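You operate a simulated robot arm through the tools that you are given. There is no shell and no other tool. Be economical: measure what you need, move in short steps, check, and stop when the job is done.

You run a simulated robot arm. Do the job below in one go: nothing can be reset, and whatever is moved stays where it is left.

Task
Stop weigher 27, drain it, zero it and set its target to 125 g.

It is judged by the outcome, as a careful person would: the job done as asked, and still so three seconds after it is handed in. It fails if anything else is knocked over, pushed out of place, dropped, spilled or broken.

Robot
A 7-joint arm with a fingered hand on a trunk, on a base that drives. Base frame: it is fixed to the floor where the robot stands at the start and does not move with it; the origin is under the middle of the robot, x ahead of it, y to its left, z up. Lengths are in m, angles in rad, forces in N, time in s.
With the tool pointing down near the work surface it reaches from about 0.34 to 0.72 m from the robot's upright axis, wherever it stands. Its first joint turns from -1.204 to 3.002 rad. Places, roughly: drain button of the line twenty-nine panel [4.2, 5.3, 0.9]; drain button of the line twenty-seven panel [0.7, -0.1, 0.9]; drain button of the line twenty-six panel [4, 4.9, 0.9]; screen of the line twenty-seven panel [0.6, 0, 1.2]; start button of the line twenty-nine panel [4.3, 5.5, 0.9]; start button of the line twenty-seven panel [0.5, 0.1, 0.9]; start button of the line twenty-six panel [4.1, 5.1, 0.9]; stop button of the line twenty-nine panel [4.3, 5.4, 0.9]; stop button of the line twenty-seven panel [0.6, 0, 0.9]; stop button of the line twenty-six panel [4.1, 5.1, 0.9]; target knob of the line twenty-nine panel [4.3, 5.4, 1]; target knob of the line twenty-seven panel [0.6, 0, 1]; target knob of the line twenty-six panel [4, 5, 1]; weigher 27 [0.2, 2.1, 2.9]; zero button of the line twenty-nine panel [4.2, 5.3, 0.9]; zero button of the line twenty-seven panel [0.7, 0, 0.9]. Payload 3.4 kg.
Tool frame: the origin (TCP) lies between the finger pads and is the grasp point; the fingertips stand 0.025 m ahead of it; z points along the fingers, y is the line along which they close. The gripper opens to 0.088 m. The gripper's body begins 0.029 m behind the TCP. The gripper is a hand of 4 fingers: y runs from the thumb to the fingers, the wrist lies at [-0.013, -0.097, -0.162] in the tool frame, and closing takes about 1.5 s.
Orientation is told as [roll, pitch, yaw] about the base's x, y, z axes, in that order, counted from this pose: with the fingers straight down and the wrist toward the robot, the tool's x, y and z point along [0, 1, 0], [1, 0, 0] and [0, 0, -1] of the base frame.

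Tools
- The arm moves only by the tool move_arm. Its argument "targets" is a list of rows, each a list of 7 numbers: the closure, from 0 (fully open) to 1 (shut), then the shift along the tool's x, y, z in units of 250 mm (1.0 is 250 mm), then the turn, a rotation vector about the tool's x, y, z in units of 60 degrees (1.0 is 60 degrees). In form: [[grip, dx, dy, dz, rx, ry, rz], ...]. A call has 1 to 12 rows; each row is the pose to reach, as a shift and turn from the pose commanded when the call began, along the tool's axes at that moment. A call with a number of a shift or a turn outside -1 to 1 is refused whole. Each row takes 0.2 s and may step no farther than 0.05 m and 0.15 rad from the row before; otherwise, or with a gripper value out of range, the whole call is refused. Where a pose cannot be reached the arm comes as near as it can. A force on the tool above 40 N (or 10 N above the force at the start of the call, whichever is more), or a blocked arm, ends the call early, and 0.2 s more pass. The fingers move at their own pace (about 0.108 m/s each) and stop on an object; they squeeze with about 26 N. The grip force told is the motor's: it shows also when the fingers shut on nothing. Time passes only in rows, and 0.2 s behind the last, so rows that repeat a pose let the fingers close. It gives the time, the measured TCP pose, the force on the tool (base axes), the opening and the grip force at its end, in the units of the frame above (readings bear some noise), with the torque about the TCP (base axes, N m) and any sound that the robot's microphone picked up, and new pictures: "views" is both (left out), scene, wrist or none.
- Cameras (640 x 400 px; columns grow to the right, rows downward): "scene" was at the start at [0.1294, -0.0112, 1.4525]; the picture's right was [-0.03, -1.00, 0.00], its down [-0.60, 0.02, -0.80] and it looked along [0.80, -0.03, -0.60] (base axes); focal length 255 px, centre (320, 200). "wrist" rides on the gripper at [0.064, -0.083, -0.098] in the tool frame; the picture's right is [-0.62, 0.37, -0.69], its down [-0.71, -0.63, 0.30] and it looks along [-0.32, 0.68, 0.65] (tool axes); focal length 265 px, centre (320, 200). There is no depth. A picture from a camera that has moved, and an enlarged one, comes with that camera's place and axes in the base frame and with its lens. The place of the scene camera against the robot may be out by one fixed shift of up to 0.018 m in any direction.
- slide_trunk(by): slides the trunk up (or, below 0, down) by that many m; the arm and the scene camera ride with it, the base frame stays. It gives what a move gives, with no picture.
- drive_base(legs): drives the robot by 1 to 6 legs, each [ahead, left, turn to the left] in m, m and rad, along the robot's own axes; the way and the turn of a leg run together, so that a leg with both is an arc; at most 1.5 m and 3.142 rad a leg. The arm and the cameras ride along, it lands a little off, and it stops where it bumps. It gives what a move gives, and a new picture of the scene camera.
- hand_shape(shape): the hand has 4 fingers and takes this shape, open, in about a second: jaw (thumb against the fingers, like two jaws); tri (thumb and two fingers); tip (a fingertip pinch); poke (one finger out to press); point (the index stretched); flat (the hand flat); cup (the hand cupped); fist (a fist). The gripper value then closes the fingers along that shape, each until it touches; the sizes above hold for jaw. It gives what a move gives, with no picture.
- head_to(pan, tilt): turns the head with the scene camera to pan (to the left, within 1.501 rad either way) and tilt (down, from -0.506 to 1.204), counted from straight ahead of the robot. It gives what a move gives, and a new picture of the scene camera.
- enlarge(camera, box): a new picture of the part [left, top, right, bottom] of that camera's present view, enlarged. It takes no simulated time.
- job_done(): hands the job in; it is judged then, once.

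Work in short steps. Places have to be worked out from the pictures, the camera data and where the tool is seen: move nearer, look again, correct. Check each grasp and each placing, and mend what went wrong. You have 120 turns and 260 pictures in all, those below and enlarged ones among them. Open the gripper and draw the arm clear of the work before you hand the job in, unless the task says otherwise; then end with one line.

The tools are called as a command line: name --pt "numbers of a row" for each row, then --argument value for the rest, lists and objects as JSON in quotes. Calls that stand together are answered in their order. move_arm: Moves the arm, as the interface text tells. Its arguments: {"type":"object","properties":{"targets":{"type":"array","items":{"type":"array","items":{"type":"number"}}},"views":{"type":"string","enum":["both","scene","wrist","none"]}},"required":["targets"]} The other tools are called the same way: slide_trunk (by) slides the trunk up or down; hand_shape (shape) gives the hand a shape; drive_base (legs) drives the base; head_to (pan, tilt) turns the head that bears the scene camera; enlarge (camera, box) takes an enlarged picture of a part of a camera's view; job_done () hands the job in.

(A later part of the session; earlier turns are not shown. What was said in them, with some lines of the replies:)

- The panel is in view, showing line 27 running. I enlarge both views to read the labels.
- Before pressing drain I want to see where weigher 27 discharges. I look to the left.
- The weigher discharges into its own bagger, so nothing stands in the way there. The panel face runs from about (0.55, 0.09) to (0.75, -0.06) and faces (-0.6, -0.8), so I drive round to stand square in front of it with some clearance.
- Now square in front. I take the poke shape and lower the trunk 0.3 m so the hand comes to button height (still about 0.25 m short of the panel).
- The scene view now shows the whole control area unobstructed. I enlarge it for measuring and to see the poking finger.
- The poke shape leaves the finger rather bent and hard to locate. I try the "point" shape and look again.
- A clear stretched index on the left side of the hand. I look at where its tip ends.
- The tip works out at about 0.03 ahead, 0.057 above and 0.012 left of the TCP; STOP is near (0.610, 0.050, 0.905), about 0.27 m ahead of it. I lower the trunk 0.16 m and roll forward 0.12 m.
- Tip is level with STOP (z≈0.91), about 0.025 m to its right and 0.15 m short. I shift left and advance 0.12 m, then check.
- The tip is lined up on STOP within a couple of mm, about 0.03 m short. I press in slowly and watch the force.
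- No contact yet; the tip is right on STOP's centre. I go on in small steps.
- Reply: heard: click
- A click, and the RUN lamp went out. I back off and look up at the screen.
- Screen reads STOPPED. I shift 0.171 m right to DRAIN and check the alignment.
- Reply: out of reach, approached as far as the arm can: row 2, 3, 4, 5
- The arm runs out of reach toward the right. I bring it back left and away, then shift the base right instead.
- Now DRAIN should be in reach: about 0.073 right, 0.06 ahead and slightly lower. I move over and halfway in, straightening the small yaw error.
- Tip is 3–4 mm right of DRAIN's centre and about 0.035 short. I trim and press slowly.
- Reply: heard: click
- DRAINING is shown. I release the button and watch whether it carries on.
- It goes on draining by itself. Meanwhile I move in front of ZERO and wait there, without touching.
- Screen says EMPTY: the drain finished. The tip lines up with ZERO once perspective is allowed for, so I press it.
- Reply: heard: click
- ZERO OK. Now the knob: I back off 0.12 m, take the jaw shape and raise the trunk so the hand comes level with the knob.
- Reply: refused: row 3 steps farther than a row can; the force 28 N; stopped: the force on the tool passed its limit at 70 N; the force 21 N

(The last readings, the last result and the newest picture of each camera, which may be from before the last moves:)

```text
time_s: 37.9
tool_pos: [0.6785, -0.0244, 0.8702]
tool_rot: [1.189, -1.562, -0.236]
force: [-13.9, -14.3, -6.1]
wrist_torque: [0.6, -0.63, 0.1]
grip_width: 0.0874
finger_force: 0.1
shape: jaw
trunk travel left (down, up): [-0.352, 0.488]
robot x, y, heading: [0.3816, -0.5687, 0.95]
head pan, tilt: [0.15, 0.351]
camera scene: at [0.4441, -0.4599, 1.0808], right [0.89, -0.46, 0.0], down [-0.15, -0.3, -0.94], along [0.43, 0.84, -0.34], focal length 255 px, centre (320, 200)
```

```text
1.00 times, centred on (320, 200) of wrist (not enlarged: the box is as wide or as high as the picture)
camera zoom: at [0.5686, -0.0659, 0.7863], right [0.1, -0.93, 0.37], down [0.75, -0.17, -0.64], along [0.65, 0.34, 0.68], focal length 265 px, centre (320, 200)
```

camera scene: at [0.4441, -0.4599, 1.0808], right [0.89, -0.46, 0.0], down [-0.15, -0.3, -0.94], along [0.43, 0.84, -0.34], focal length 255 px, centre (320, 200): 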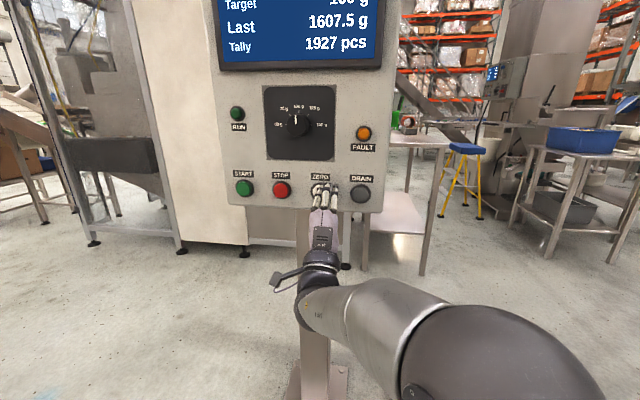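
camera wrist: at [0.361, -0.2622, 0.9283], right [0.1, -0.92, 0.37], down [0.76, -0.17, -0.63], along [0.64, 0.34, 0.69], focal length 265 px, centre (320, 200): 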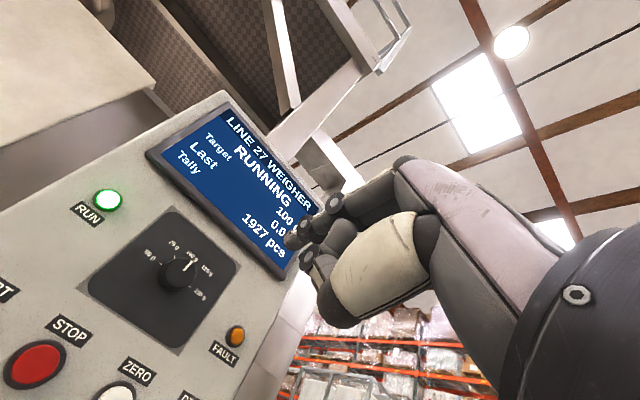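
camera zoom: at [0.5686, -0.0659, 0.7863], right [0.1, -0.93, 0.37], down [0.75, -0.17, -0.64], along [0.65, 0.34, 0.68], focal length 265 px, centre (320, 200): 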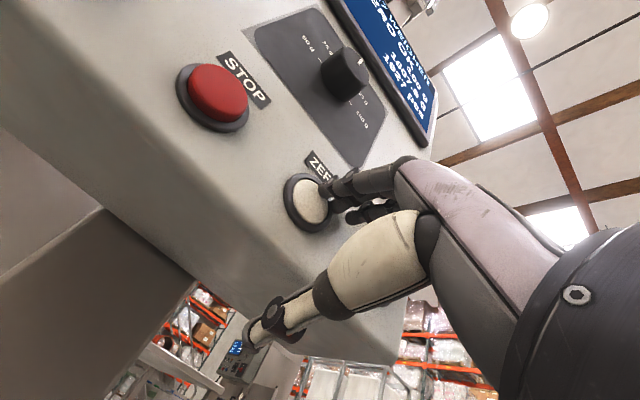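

My retreat was refused (step too long), so the hand opened against ZERO. I now draw straight back from the panel, then check for harm.

move_arm --pt "0 0 0 -0.1 0 0 0" --pt "0 0 0 -0.25 0 0 0" --pt "0 0 0 -0.4 0 0 0" --pt "0 0 0 -0.5 0 0 0" --views "scene"

```text
time_s: 38.9
tool_pos: [0.608, -0.1269, 0.8711]
tool_rot: [1.001, -1.559, -0.055]
force: [0.7, 0.2, -0.3]
wrist_torque: [-0.05, -0.01, 0.01]
grip_width: 0.0876
finger_force: 0.0
shape: jaw
trunk travel left (down, up): [-0.352, 0.488]
robot x, y, heading: [0.3828, -0.5701, 0.944]
head pan, tilt: [0.15, 0.351]
camera scene: at [0.4465, -0.4581, 1.0804], right [0.89, -0.46, 0.0], down [-0.16, -0.31, -0.94], along [0.43, 0.84, -0.34], focal length 255 px, centre (320, 200)
```

scene: 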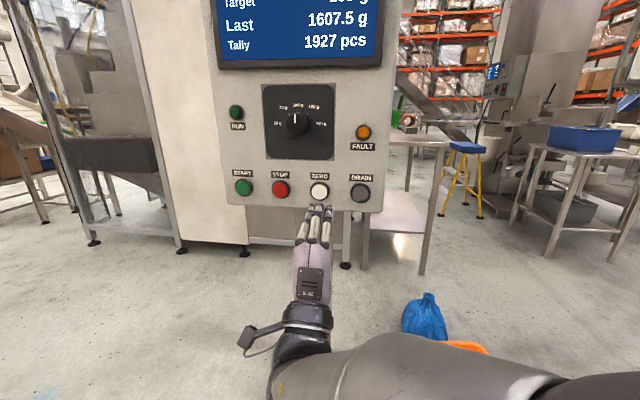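

The panel is unharmed and the hand is free. I raise the trunk to knob height and look from both cameras.

slide_trunk --by 0.175

head_to --pan 0.0 --tilt 0.35

enlarge --camera "wrist" --box '[0, 0, 640, 400]'

```text
time_s: 40.8
tool_pos: [0.6081, -0.1255, 1.0449]
tool_rot: [0.988, -1.557, -0.039]
force: [-0.5, 0.1, 0.5]
wrist_torque: [0.0, 0.0, 0.01]
grip_width: 0.0878
finger_force: 0.1
shape: jaw
trunk travel left (down, up): [-0.527, 0.313]
robot x, y, heading: [0.3856, -0.5723, 0.945]
head pan, tilt: [0.15, 0.351]
```

```text
time_s: 41.5
tool_pos: [0.6062, -0.1258, 1.0453]
tool_rot: [0.998, -1.56, -0.048]
force: [-0.2, -0.3, 0.4]
wrist_torque: [0.0, -0.02, 0.0]
grip_width: 0.0877
finger_force: 0.1
shape: jaw
trunk travel left (down, up): [-0.527, 0.313]
robot x, y, heading: [0.3828, -0.5735, 0.943]
head pan, tilt: [0.0, 0.351]
camera scene: at [0.4584, -0.4652, 1.2553], right [0.81, -0.58, 0.0], down [-0.2, -0.28, -0.94], along [0.55, 0.76, -0.34], focal length 255 px, centre (320, 200)
```

scene: 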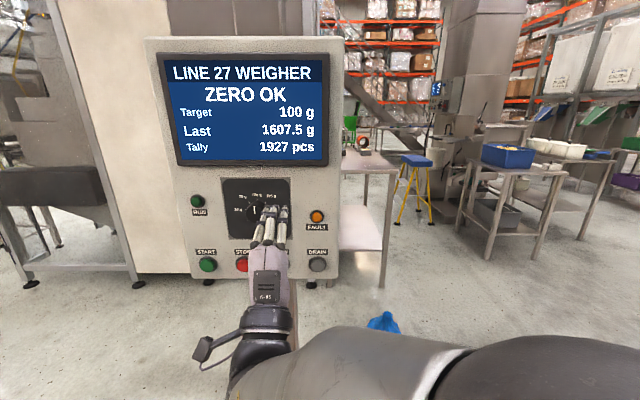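

```text
1.00 times, centred on (320, 200) of wrist (not enlarged: the box is as wide or as high as the picture)
camera zoom: at [0.497, -0.1682, 0.9625], right [0.1, -0.92, 0.37], down [0.75, -0.17, -0.64], along [0.65, 0.34, 0.68], focal length 265 px, centre (320, 200)
```

zoom: 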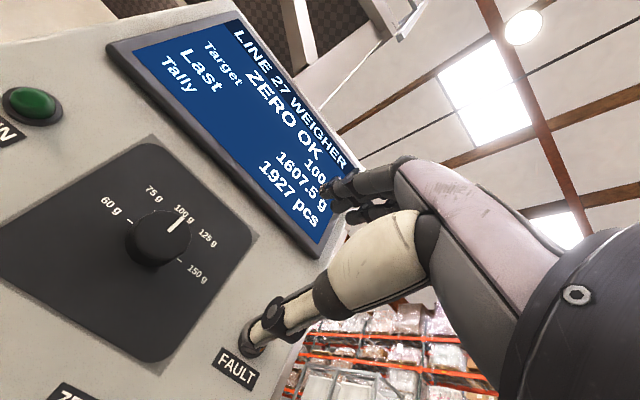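

Knob axis is about 0.054 m left of the TCP at z≈1.045, its front roughly 0.12 m ahead. I line up and stop the fingertips just short of it to check.

move_arm --pt "0 0.12 0 0.1 0 0 0" --pt "0 0.216 0 0.2 0 0 0" --pt "0 0.216 0 0.28 0 0 0" --pt "0 0.216 0 0.28 0 0 0" --views "both"

enlarge --camera "wrist" --box '[100, 80, 420, 380]'

enlarge --camera "scene" --box '[200, 160, 320, 260]'

```text
time_s: 42.7
tool_pos: [0.6284, -0.0498, 1.074]
tool_rot: [1.741, -1.493, -0.82]
force: [-1.0, 0.4, -0.3]
wrist_torque: [-0.03, 0.02, 0.0]
grip_width: 0.0879
finger_force: 0.1
shape: jaw
trunk travel left (down, up): [-0.527, 0.313]
robot x, y, heading: [0.3783, -0.5779, 0.948]
head pan, tilt: [0.0, 0.351]
stopped in row 4: the arm was blocked; the commanded pose is now the measured one
camera scene: at [0.4587, -0.4654, 1.2553], right [0.81, -0.58, 0.0], down [-0.2, -0.28, -0.94], along [0.55, 0.76, -0.34], focal length 255 px, centre (320, 200)
camera wrist: at [0.514, -0.0846, 0.9945], right [0.09, -0.95, 0.31], down [0.72, -0.15, -0.68], along [0.69, 0.28, 0.67], focal length 265 px, centre (320, 200)
```

scene: 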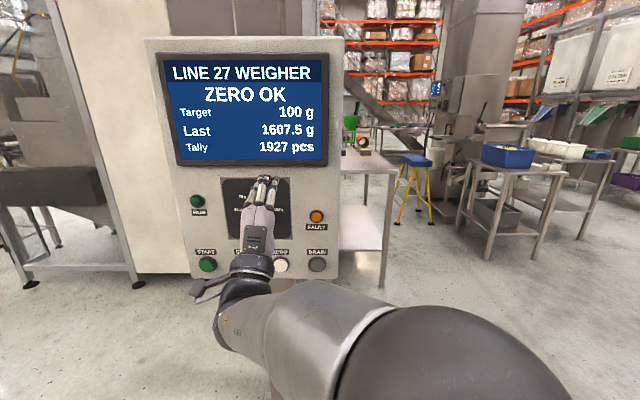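
wrist: 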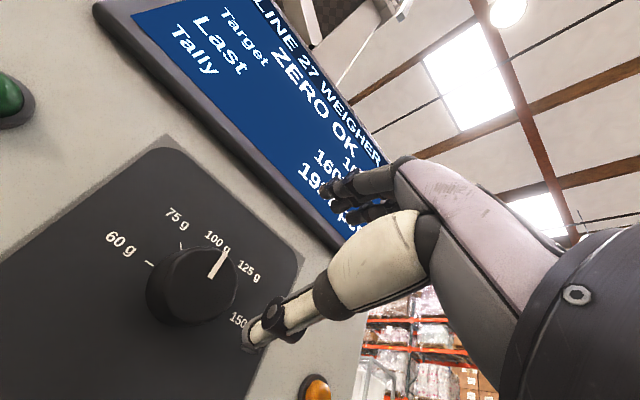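

```text
1.33 times, centred on (260, 230) of wrist
camera zoom: at [0.514, -0.0846, 0.9945], right [0.09, -0.95, 0.31], down [0.72, -0.15, -0.68], along [0.69, 0.28, 0.67], focal length 354 px, centre (400, 160)
```

zoom: 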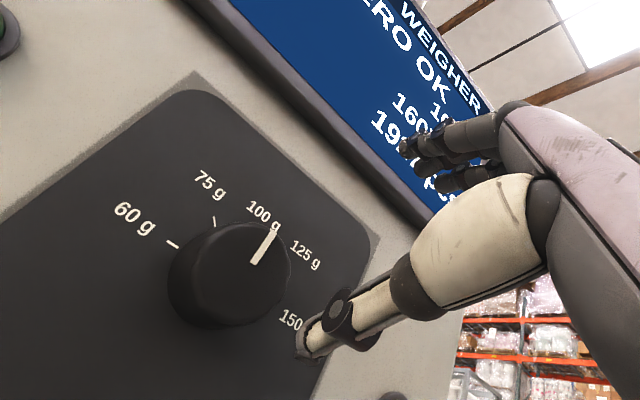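

```text
4.00 times, centred on (260, 210) of scene
camera zoom: at [0.4587, -0.4654, 1.2553], right [0.81, -0.58, 0.0], down [-0.2, -0.28, -0.94], along [0.55, 0.76, -0.34], focal length 1018 px, centre (560, 160)
```

zoom: 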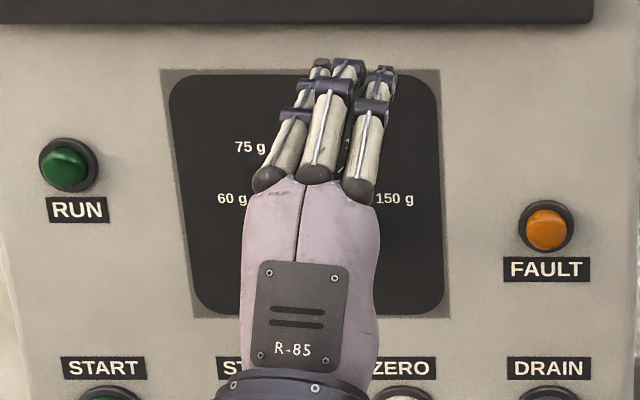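

The arm was blocked, without tool force: folded too far to the left of the robot. I back off 0.05 m and move the base 0.12 m left so the knob lies straight ahead.

move_arm --pt "0 0 0 -0.1 0 0.01 -0.03" --pt "0 0 0 -0.2 0 0.025 -0.07" --views "none"

drive_base --legs '[[0, 0.12, 0]]'

```text
time_s: 43.3
tool_pos: [0.594, -0.0908, 1.0698]
tool_rot: [-2.804, -1.557, -2.529]
force: [-0.1, -0.4, 0.8]
wrist_torque: [-0.03, -0.01, 0.02]
grip_width: 0.0879
finger_force: 0.0
shape: jaw
trunk travel left (down, up): [-0.527, 0.313]
robot x, y, heading: [0.3824, -0.5692, 0.946]
head pan, tilt: [0.0, 0.351]
```

```text
time_s: 44.6
tool_pos: [0.4945, -0.0191, 1.0699]
tool_rot: [-2.839, -1.558, -2.497]
force: [0.2, 0.2, -0.7]
wrist_torque: [0.01, -0.01, -0.01]
grip_width: 0.0879
finger_force: 0.1
shape: jaw
trunk travel left (down, up): [-0.527, 0.313]
robot x, y, heading: [0.2834, -0.4974, 0.947]
head pan, tilt: [0.0, 0.351]
camera scene: at [0.3566, -0.3919, 1.2553], right [0.81, -0.59, 0.0], down [-0.2, -0.28, -0.94], along [0.55, 0.76, -0.34], focal length 255 px, centre (320, 200)
```

scene: 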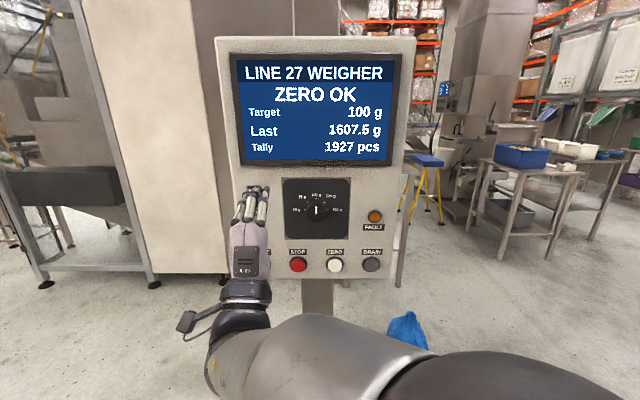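

Now the knob is fully visible; I enlarge it for a precise position.

enlarge --camera "scene" --box '[260, 160, 380, 280]'

enlarge --camera "wrist" --box '[0, 0, 640, 400]'

```text
3.33 times, centred on (320, 220) of scene
camera zoom: at [0.3566, -0.3919, 1.2553], right [0.81, -0.59, 0.0], down [-0.2, -0.28, -0.94], along [0.55, 0.76, -0.34], focal length 848 px, centre (320, 133)
```

zoom: 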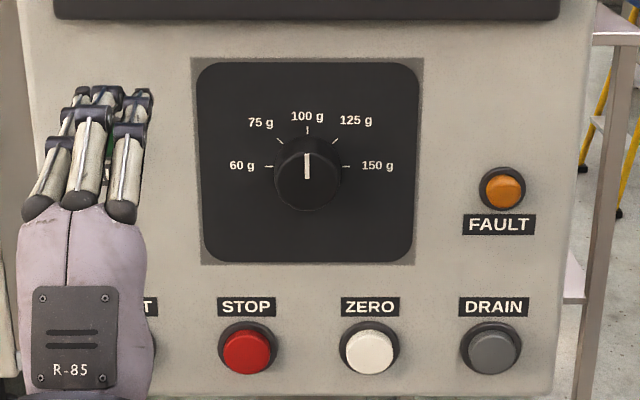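

```text
1.00 times, centred on (320, 200) of wrist (not enlarged: the box is as wide or as high as the picture)
camera zoom: at [0.3865, -0.06, 0.9841], right [0.09, -0.93, 0.36], down [0.76, -0.17, -0.62], along [0.64, 0.34, 0.69], focal length 265 px, centre (320, 200)
```

zoom: 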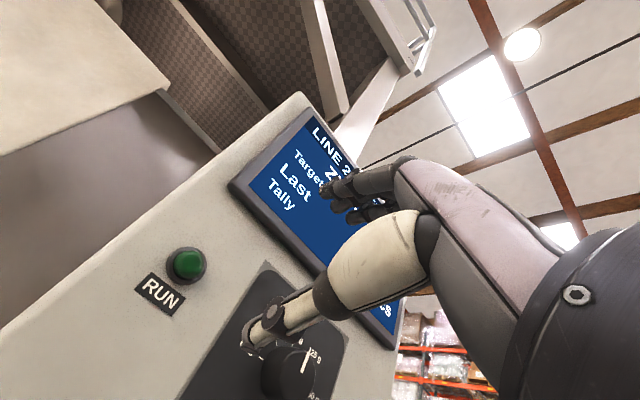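

Knob base centre comes out at z≈1.043 and 0.097 m right of the TCP, diameter about 0.044. I align laterally and in height, then advance 0.045 m.

move_arm --pt "0 -0.13 -0.036 0 0 0 0" --pt "0 -0.26 -0.072 0 0 0 0" --pt "0 -0.389 -0.108 0 0 0 0" --pt "0 -0.389 -0.108 0.18 0 0 0" --pt "0 -0.389 -0.108 0.18 0 0 0" --views "both"

enlarge --camera "scene" --box '[260, 150, 380, 250]'

```text
time_s: 45.8
tool_pos: [0.6025, -0.0385, 1.0449]
tool_rot: [-2.933, -1.557, -2.406]
force: [-0.2, 0.2, -0.7]
wrist_torque: [-0.02, 0.04, -0.01]
grip_width: 0.088
finger_force: 0.0
shape: jaw
trunk travel left (down, up): [-0.527, 0.313]
robot x, y, heading: [0.2846, -0.4995, 0.944]
head pan, tilt: [0.0, 0.351]
camera scene: at [0.3571, -0.393, 1.2554], right [0.81, -0.59, 0.0], down [-0.2, -0.28, -0.94], along [0.55, 0.76, -0.34], focal length 255 px, centre (320, 200)
camera wrist: at [0.4949, -0.081, 0.9583], right [0.09, -0.93, 0.36], down [0.76, -0.16, -0.62], along [0.64, 0.33, 0.69], focal length 265 px, centre (320, 200)
```

scene: 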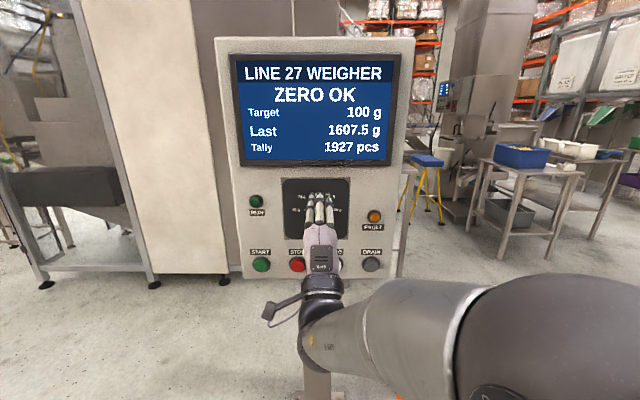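
wrist: 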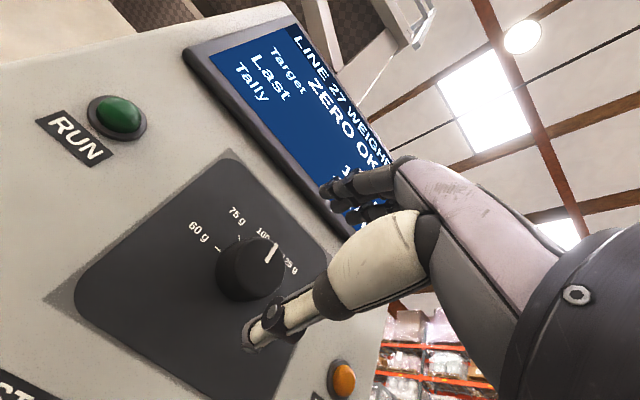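

```text
4.00 times, centred on (320, 200) of scene
camera zoom: at [0.3571, -0.393, 1.2554], right [0.81, -0.59, 0.0], down [-0.2, -0.28, -0.94], along [0.55, 0.76, -0.34], focal length 1018 px, centre (320, 200)
```

zoom: 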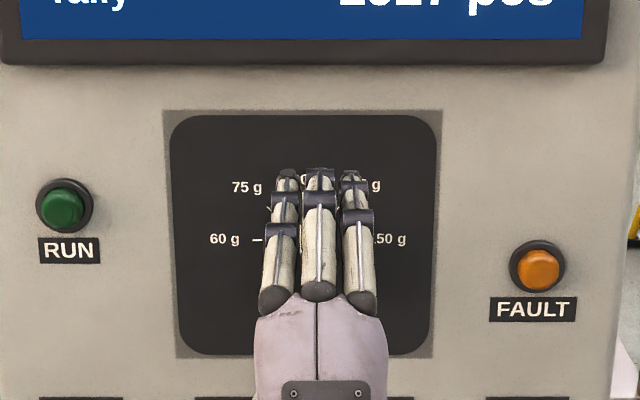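

The finger group is about 7 mm right of the knob axis. I correct that and advance so the pads straddle the knob.

move_arm --pt "0 0.028 -0.004 0 0 0 0" --pt "0 0.028 -0.004 0.1 0 0 0" --pt "0 0.028 -0.004 0.16 0 0 0" --pt "0 0.028 -0.004 0.2 0 0 0" --views "both"

enlarge --camera "scene" --box '[260, 150, 380, 250]'

enlarge --camera "wrist" --box '[200, 130, 400, 330]'

```text
time_s: 46.8
tool_pos: [0.6227, 0.0055, 1.0426]
tool_rot: [-2.857, -1.56, -2.48]
force: [-0.2, -0.6, -0.4]
wrist_torque: [0.03, 0.02, -0.01]
grip_width: 0.088
finger_force: 0.0
shape: jaw
trunk travel left (down, up): [-0.527, 0.313]
robot x, y, heading: [0.2828, -0.5006, 0.949]
head pan, tilt: [0.0, 0.351]
camera scene: at [0.3576, -0.3923, 1.2553], right [0.81, -0.59, 0.0], down [-0.2, -0.28, -0.94], along [0.55, 0.76, -0.34], focal length 255 px, centre (320, 200)
camera wrist: at [0.5158, -0.0352, 0.9568], right [0.1, -0.93, 0.36], down [0.76, -0.17, -0.62], along [0.64, 0.34, 0.69], focal length 265 px, centre (320, 200)
```

scene: 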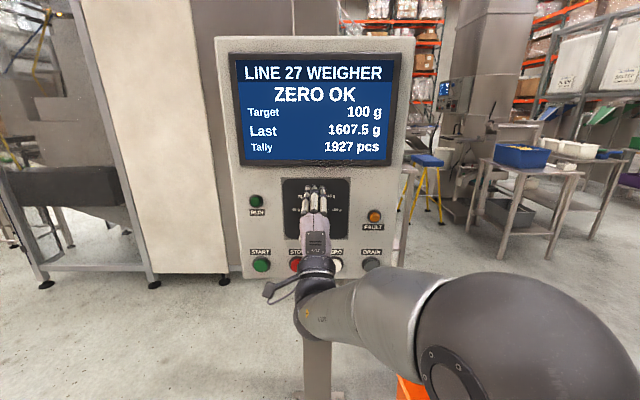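
wrist: 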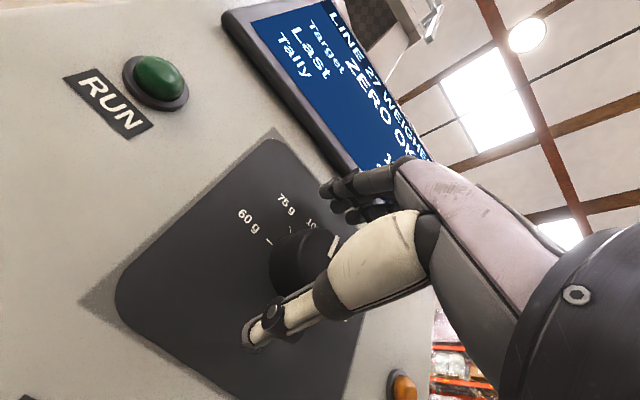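

```text
4.00 times, centred on (320, 200) of scene
camera zoom: at [0.3576, -0.3923, 1.2553], right [0.81, -0.59, 0.0], down [-0.2, -0.28, -0.94], along [0.55, 0.76, -0.34], focal length 1018 px, centre (320, 200)
```

zoom: 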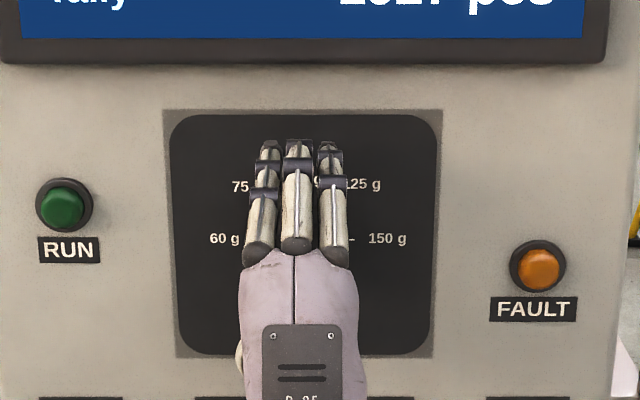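

```text
2.00 times, centred on (300, 230) of wrist
camera zoom: at [0.5158, -0.0352, 0.9568], right [0.1, -0.93, 0.36], down [0.76, -0.17, -0.62], along [0.64, 0.34, 0.69], focal length 531 px, centre (360, 140)
```

zoom: 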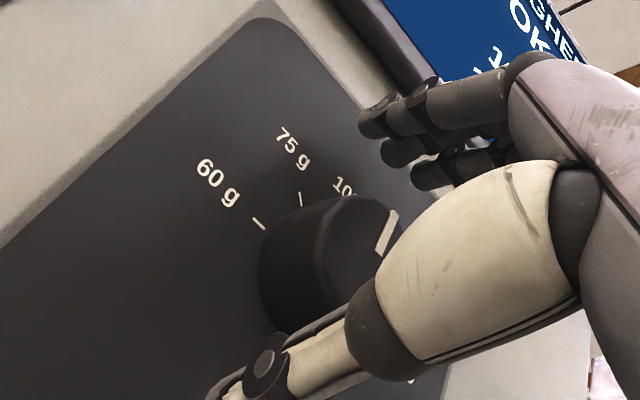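

The fingers straddle the knob, centred on it. I close the grip and check.

move_arm --pt "0.3 0 0 0 0 0 0" --pt "0.5 0 0 0 0 0 0" --pt "0.7 0 0 0 0 0 0" --pt "1 0 0 0 0 0 0" --pt "1 0 0 0 0 0 0" --pt "1 0 0 0 0 0 0" --views "both"

enlarge --camera "wrist" --box '[200, 130, 400, 330]'

```text
time_s: 48.2
tool_pos: [0.623, 0.0068, 1.0431]
tool_rot: [-2.846, -1.557, -2.491]
force: [-1.3, 1.5, -0.5]
wrist_torque: [-0.01, 0.02, 0.07]
grip_width: 0.0279
finger_force: 25.8
shape: jaw
trunk travel left (down, up): [-0.527, 0.313]
robot x, y, heading: [0.2816, -0.5021, 0.946]
head pan, tilt: [0.0, 0.351]
camera scene: at [0.3571, -0.3919, 1.2553], right [0.81, -0.59, 0.0], down [-0.2, -0.28, -0.94], along [0.55, 0.76, -0.34], focal length 255 px, centre (320, 200)
camera wrist: at [0.5151, -0.035, 0.9569], right [0.1, -0.93, 0.36], down [0.76, -0.17, -0.62], along [0.64, 0.34, 0.69], focal length 265 px, centre (320, 200)
```

scene: 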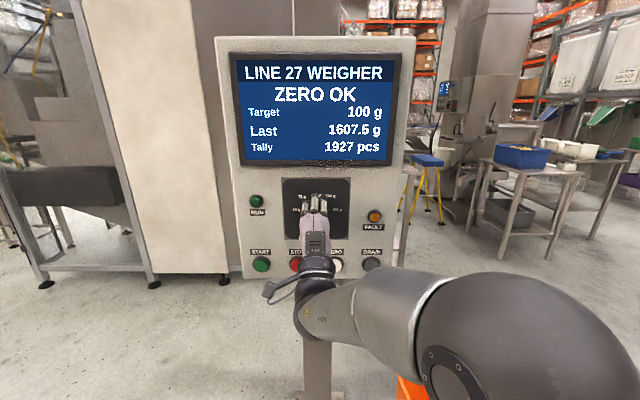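
wrist: 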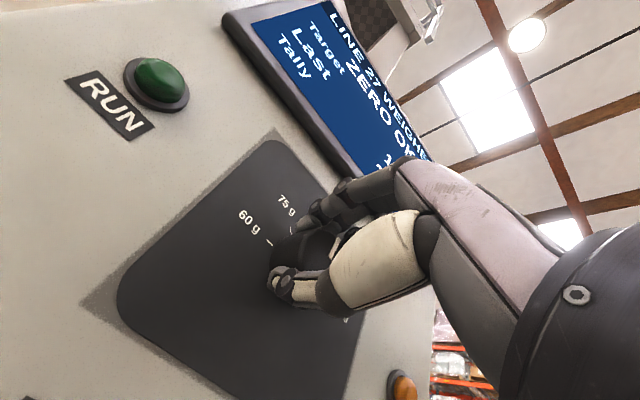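

```text
2.00 times, centred on (300, 230) of wrist
camera zoom: at [0.5151, -0.035, 0.9569], right [0.1, -0.93, 0.36], down [0.76, -0.17, -0.62], along [0.64, 0.34, 0.69], focal length 531 px, centre (360, 140)
```

zoom: 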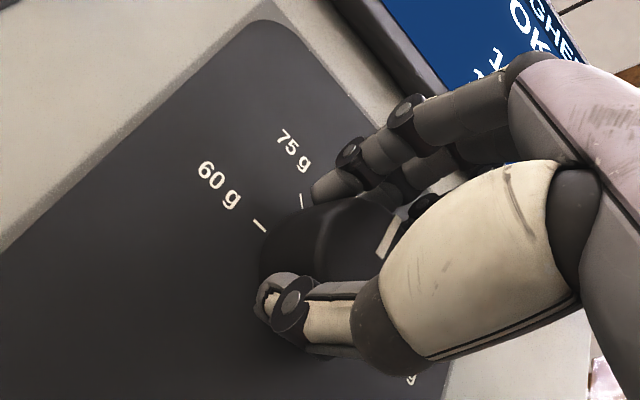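

Firm grip on the knob (26 N). I turn it clockwise in steps by 45° and watch the target on the screen.

move_arm --pt "1 0 0.001 0 0 0 0.13" --pt "1 0 0.003 0 0 0 0.26" --pt "1 0 0.004 0 0 0 0.39" --pt "1 -0.001 0.006 0 0 0 0.52" --pt "1 -0.002 0.007 0 0 0 0.64" --pt "1 -0.003 0.008 0 0 0 0.75" --pt "1 -0.003 0.008 0 0 0 0.75" --views "both"

enlarge --camera "wrist" --box '[200, 130, 400, 330]'

```text
time_s: 49.8
tool_pos: [0.6253, 0.0037, 1.0464]
tool_rot: [1.593, -0.786, -0.64]
force: [5.6, 2.7, 14.8]
wrist_torque: [0.23, -0.32, -0.15]
grip_width: 0.027
finger_force: 26.1
shape: jaw
trunk travel left (down, up): [-0.527, 0.313]
robot x, y, heading: [0.2851, -0.4971, 0.945]
head pan, tilt: [0.0, 0.351]
camera scene: at [0.3577, -0.3938, 1.2555], right [0.81, -0.59, 0.0], down [-0.2, -0.28, -0.94], along [0.55, 0.76, -0.34], focal length 255 px, centre (320, 200)
camera wrist: at [0.4839, -0.0144, 1.0305], right [0.16, -0.97, -0.19], down [0.23, 0.22, -0.95], along [0.96, 0.11, 0.26], focal length 265 px, centre (320, 200)
```

scene: 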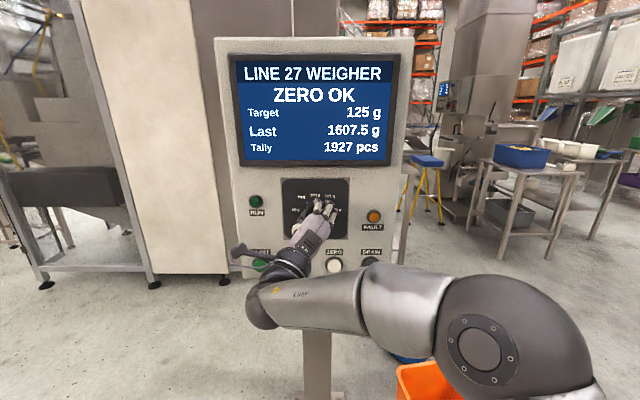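
wrist: 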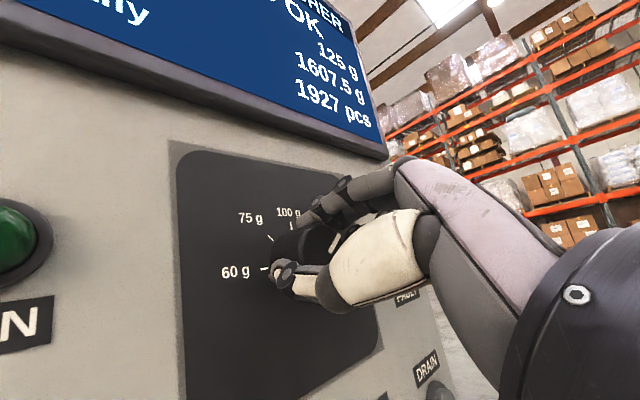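

```text
2.00 times, centred on (300, 230) of wrist
camera zoom: at [0.4839, -0.0144, 1.0305], right [0.16, -0.97, -0.19], down [0.23, 0.22, -0.95], along [0.96, 0.11, 0.26], focal length 531 px, centre (360, 140)
```

zoom: 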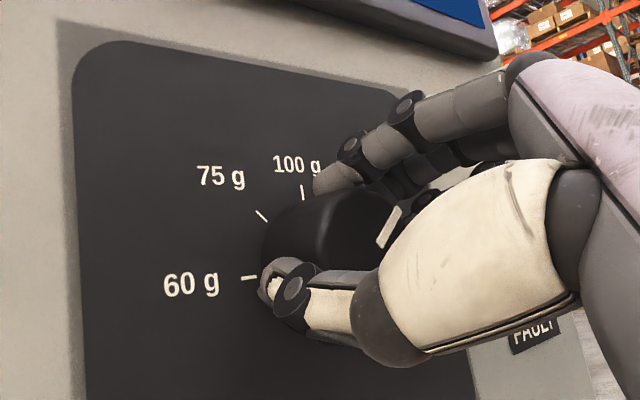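

Target reads 125 g. I open the fingers in place, then draw straight back.

move_arm --pt "0.5 0 0 0 0 0 0" --pt "0.2 0 0 0 0 0 0" --pt "0 0 0 0 0 0 0" --pt "0 0 0 0 0 0 0" --pt "0 0 0 0 0 0 0" --views "scene"

```text
time_s: 51.0
tool_pos: [0.6246, 0.0045, 1.0444]
tool_rot: [1.589, -0.788, -0.635]
force: [0.0, 1.2, -0.1]
wrist_torque: [-0.02, 0.0, -0.02]
grip_width: 0.0878
finger_force: 0.0
shape: jaw
trunk travel left (down, up): [-0.527, 0.313]
robot x, y, heading: [0.2806, -0.4966, 0.949]
head pan, tilt: [0.0, 0.351]
camera scene: at [0.3574, -0.3925, 1.2553], right [0.81, -0.59, 0.0], down [-0.2, -0.28, -0.94], along [0.55, 0.76, -0.34], focal length 255 px, centre (320, 200)
```

scene: 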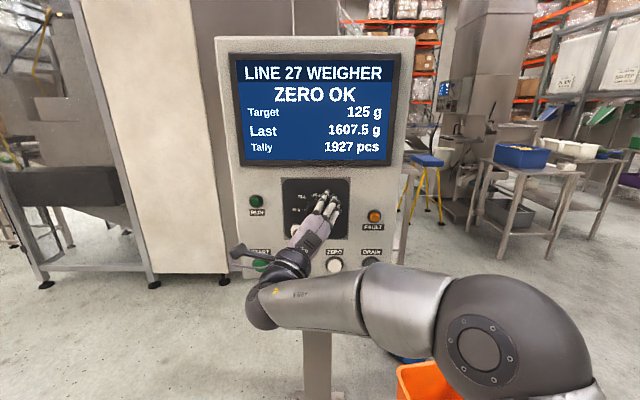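

Released, target stays at 125 g. I retreat straight back along the fingers.

move_arm --pt "0 0 0 -0.1 0 0 0" --pt "0 0 0 -0.25 0 0 0" --pt "0 0 0 -0.4 0 0 0" --pt "0 0 0 -0.55 0 0 0" --views "scene"

drive_base --legs '[[-0.25, 0, 0]]'

enlarge --camera "scene" --box '[220, 60, 420, 280]'

```text
time_s: 52.0
tool_pos: [0.5485, -0.1031, 1.0511]
tool_rot: [1.586, -0.79, -0.634]
force: [0.0, 0.1, 1.2]
wrist_torque: [0.01, -0.01, 0.0]
grip_width: 0.0875
finger_force: 0.1
shape: jaw
out of reach, approached as far as the arm can: row 4
trunk travel left (down, up): [-0.527, 0.313]
robot x, y, heading: [0.2842, -0.4985, 0.947]
head pan, tilt: [0.0, 0.351]
camera scene: at [0.3569, -0.3933, 1.2555], right [0.81, -0.59, 0.0], down [-0.2, -0.28, -0.94], along [0.55, 0.76, -0.34], focal length 255 px, centre (320, 200)
```

scene: 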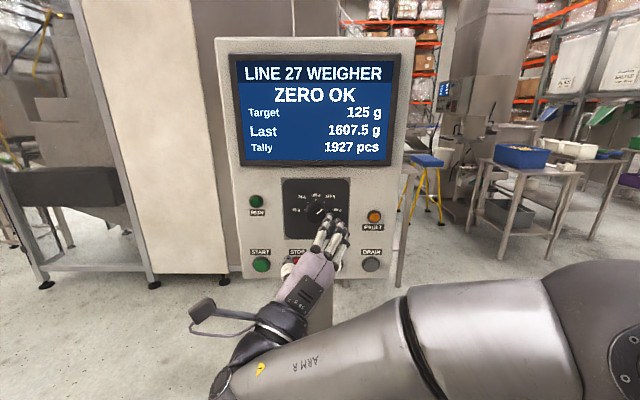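

```text
time_s: 53.8
tool_pos: [0.402, -0.3019, 1.0505]
tool_rot: [1.586, -0.792, -0.63]
force: [0.0, -0.4, 0.6]
wrist_torque: [-0.02, 0.01, -0.01]
grip_width: 0.0879
finger_force: 0.0
shape: jaw
trunk travel left (down, up): [-0.527, 0.313]
robot x, y, heading: [0.1369, -0.7018, 0.944]
head pan, tilt: [0.0, 0.351]
camera scene: at [0.2131, -0.5925, 1.2554], right [0.81, -0.58, 0.0], down [-0.2, -0.28, -0.94], along [0.55, 0.76, -0.34], focal length 255 px, centre (320, 200)
```

scene: 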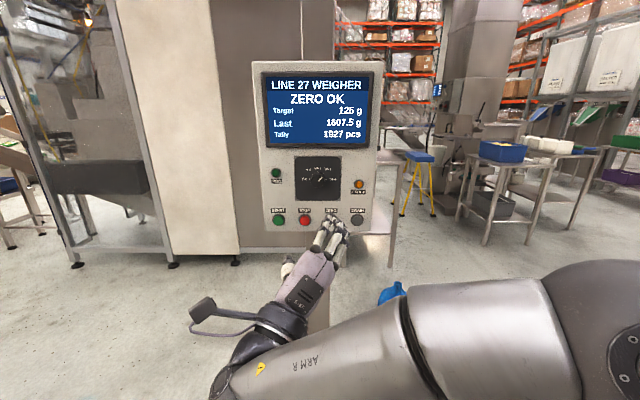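

```text
1.82 times, centred on (320, 170) of scene
camera zoom: at [0.2131, -0.5925, 1.2554], right [0.81, -0.58, 0.0], down [-0.2, -0.28, -0.94], along [0.55, 0.76, -0.34], focal length 463 px, centre (320, 254)
```

zoom: 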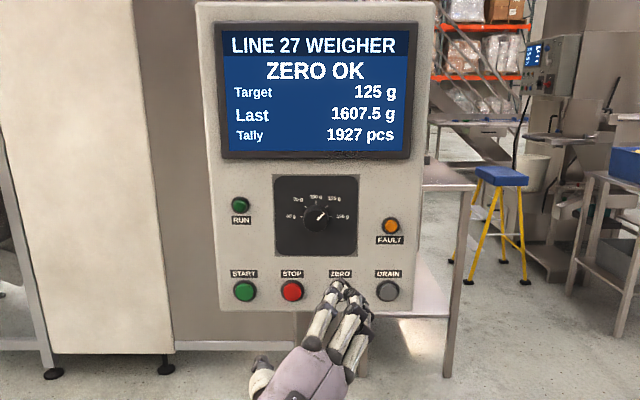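

The screen shows ZERO OK and target 125 g, the RUN lamp is off, the knob points at 125 g, and the hand is open and well clear. I hand it in.

job_done

```text
The job is handed in.
```

Weigher 27 is stopped, drained (the screen showed EMPTY), zeroed (ZERO OK) and set to a 125 g target, and the arm is clear of the panel. One slip: the hand opened against the ZERO button just after it was pressed, because my retreat move had been refused, but the panel showed no damage and the zero reading held.
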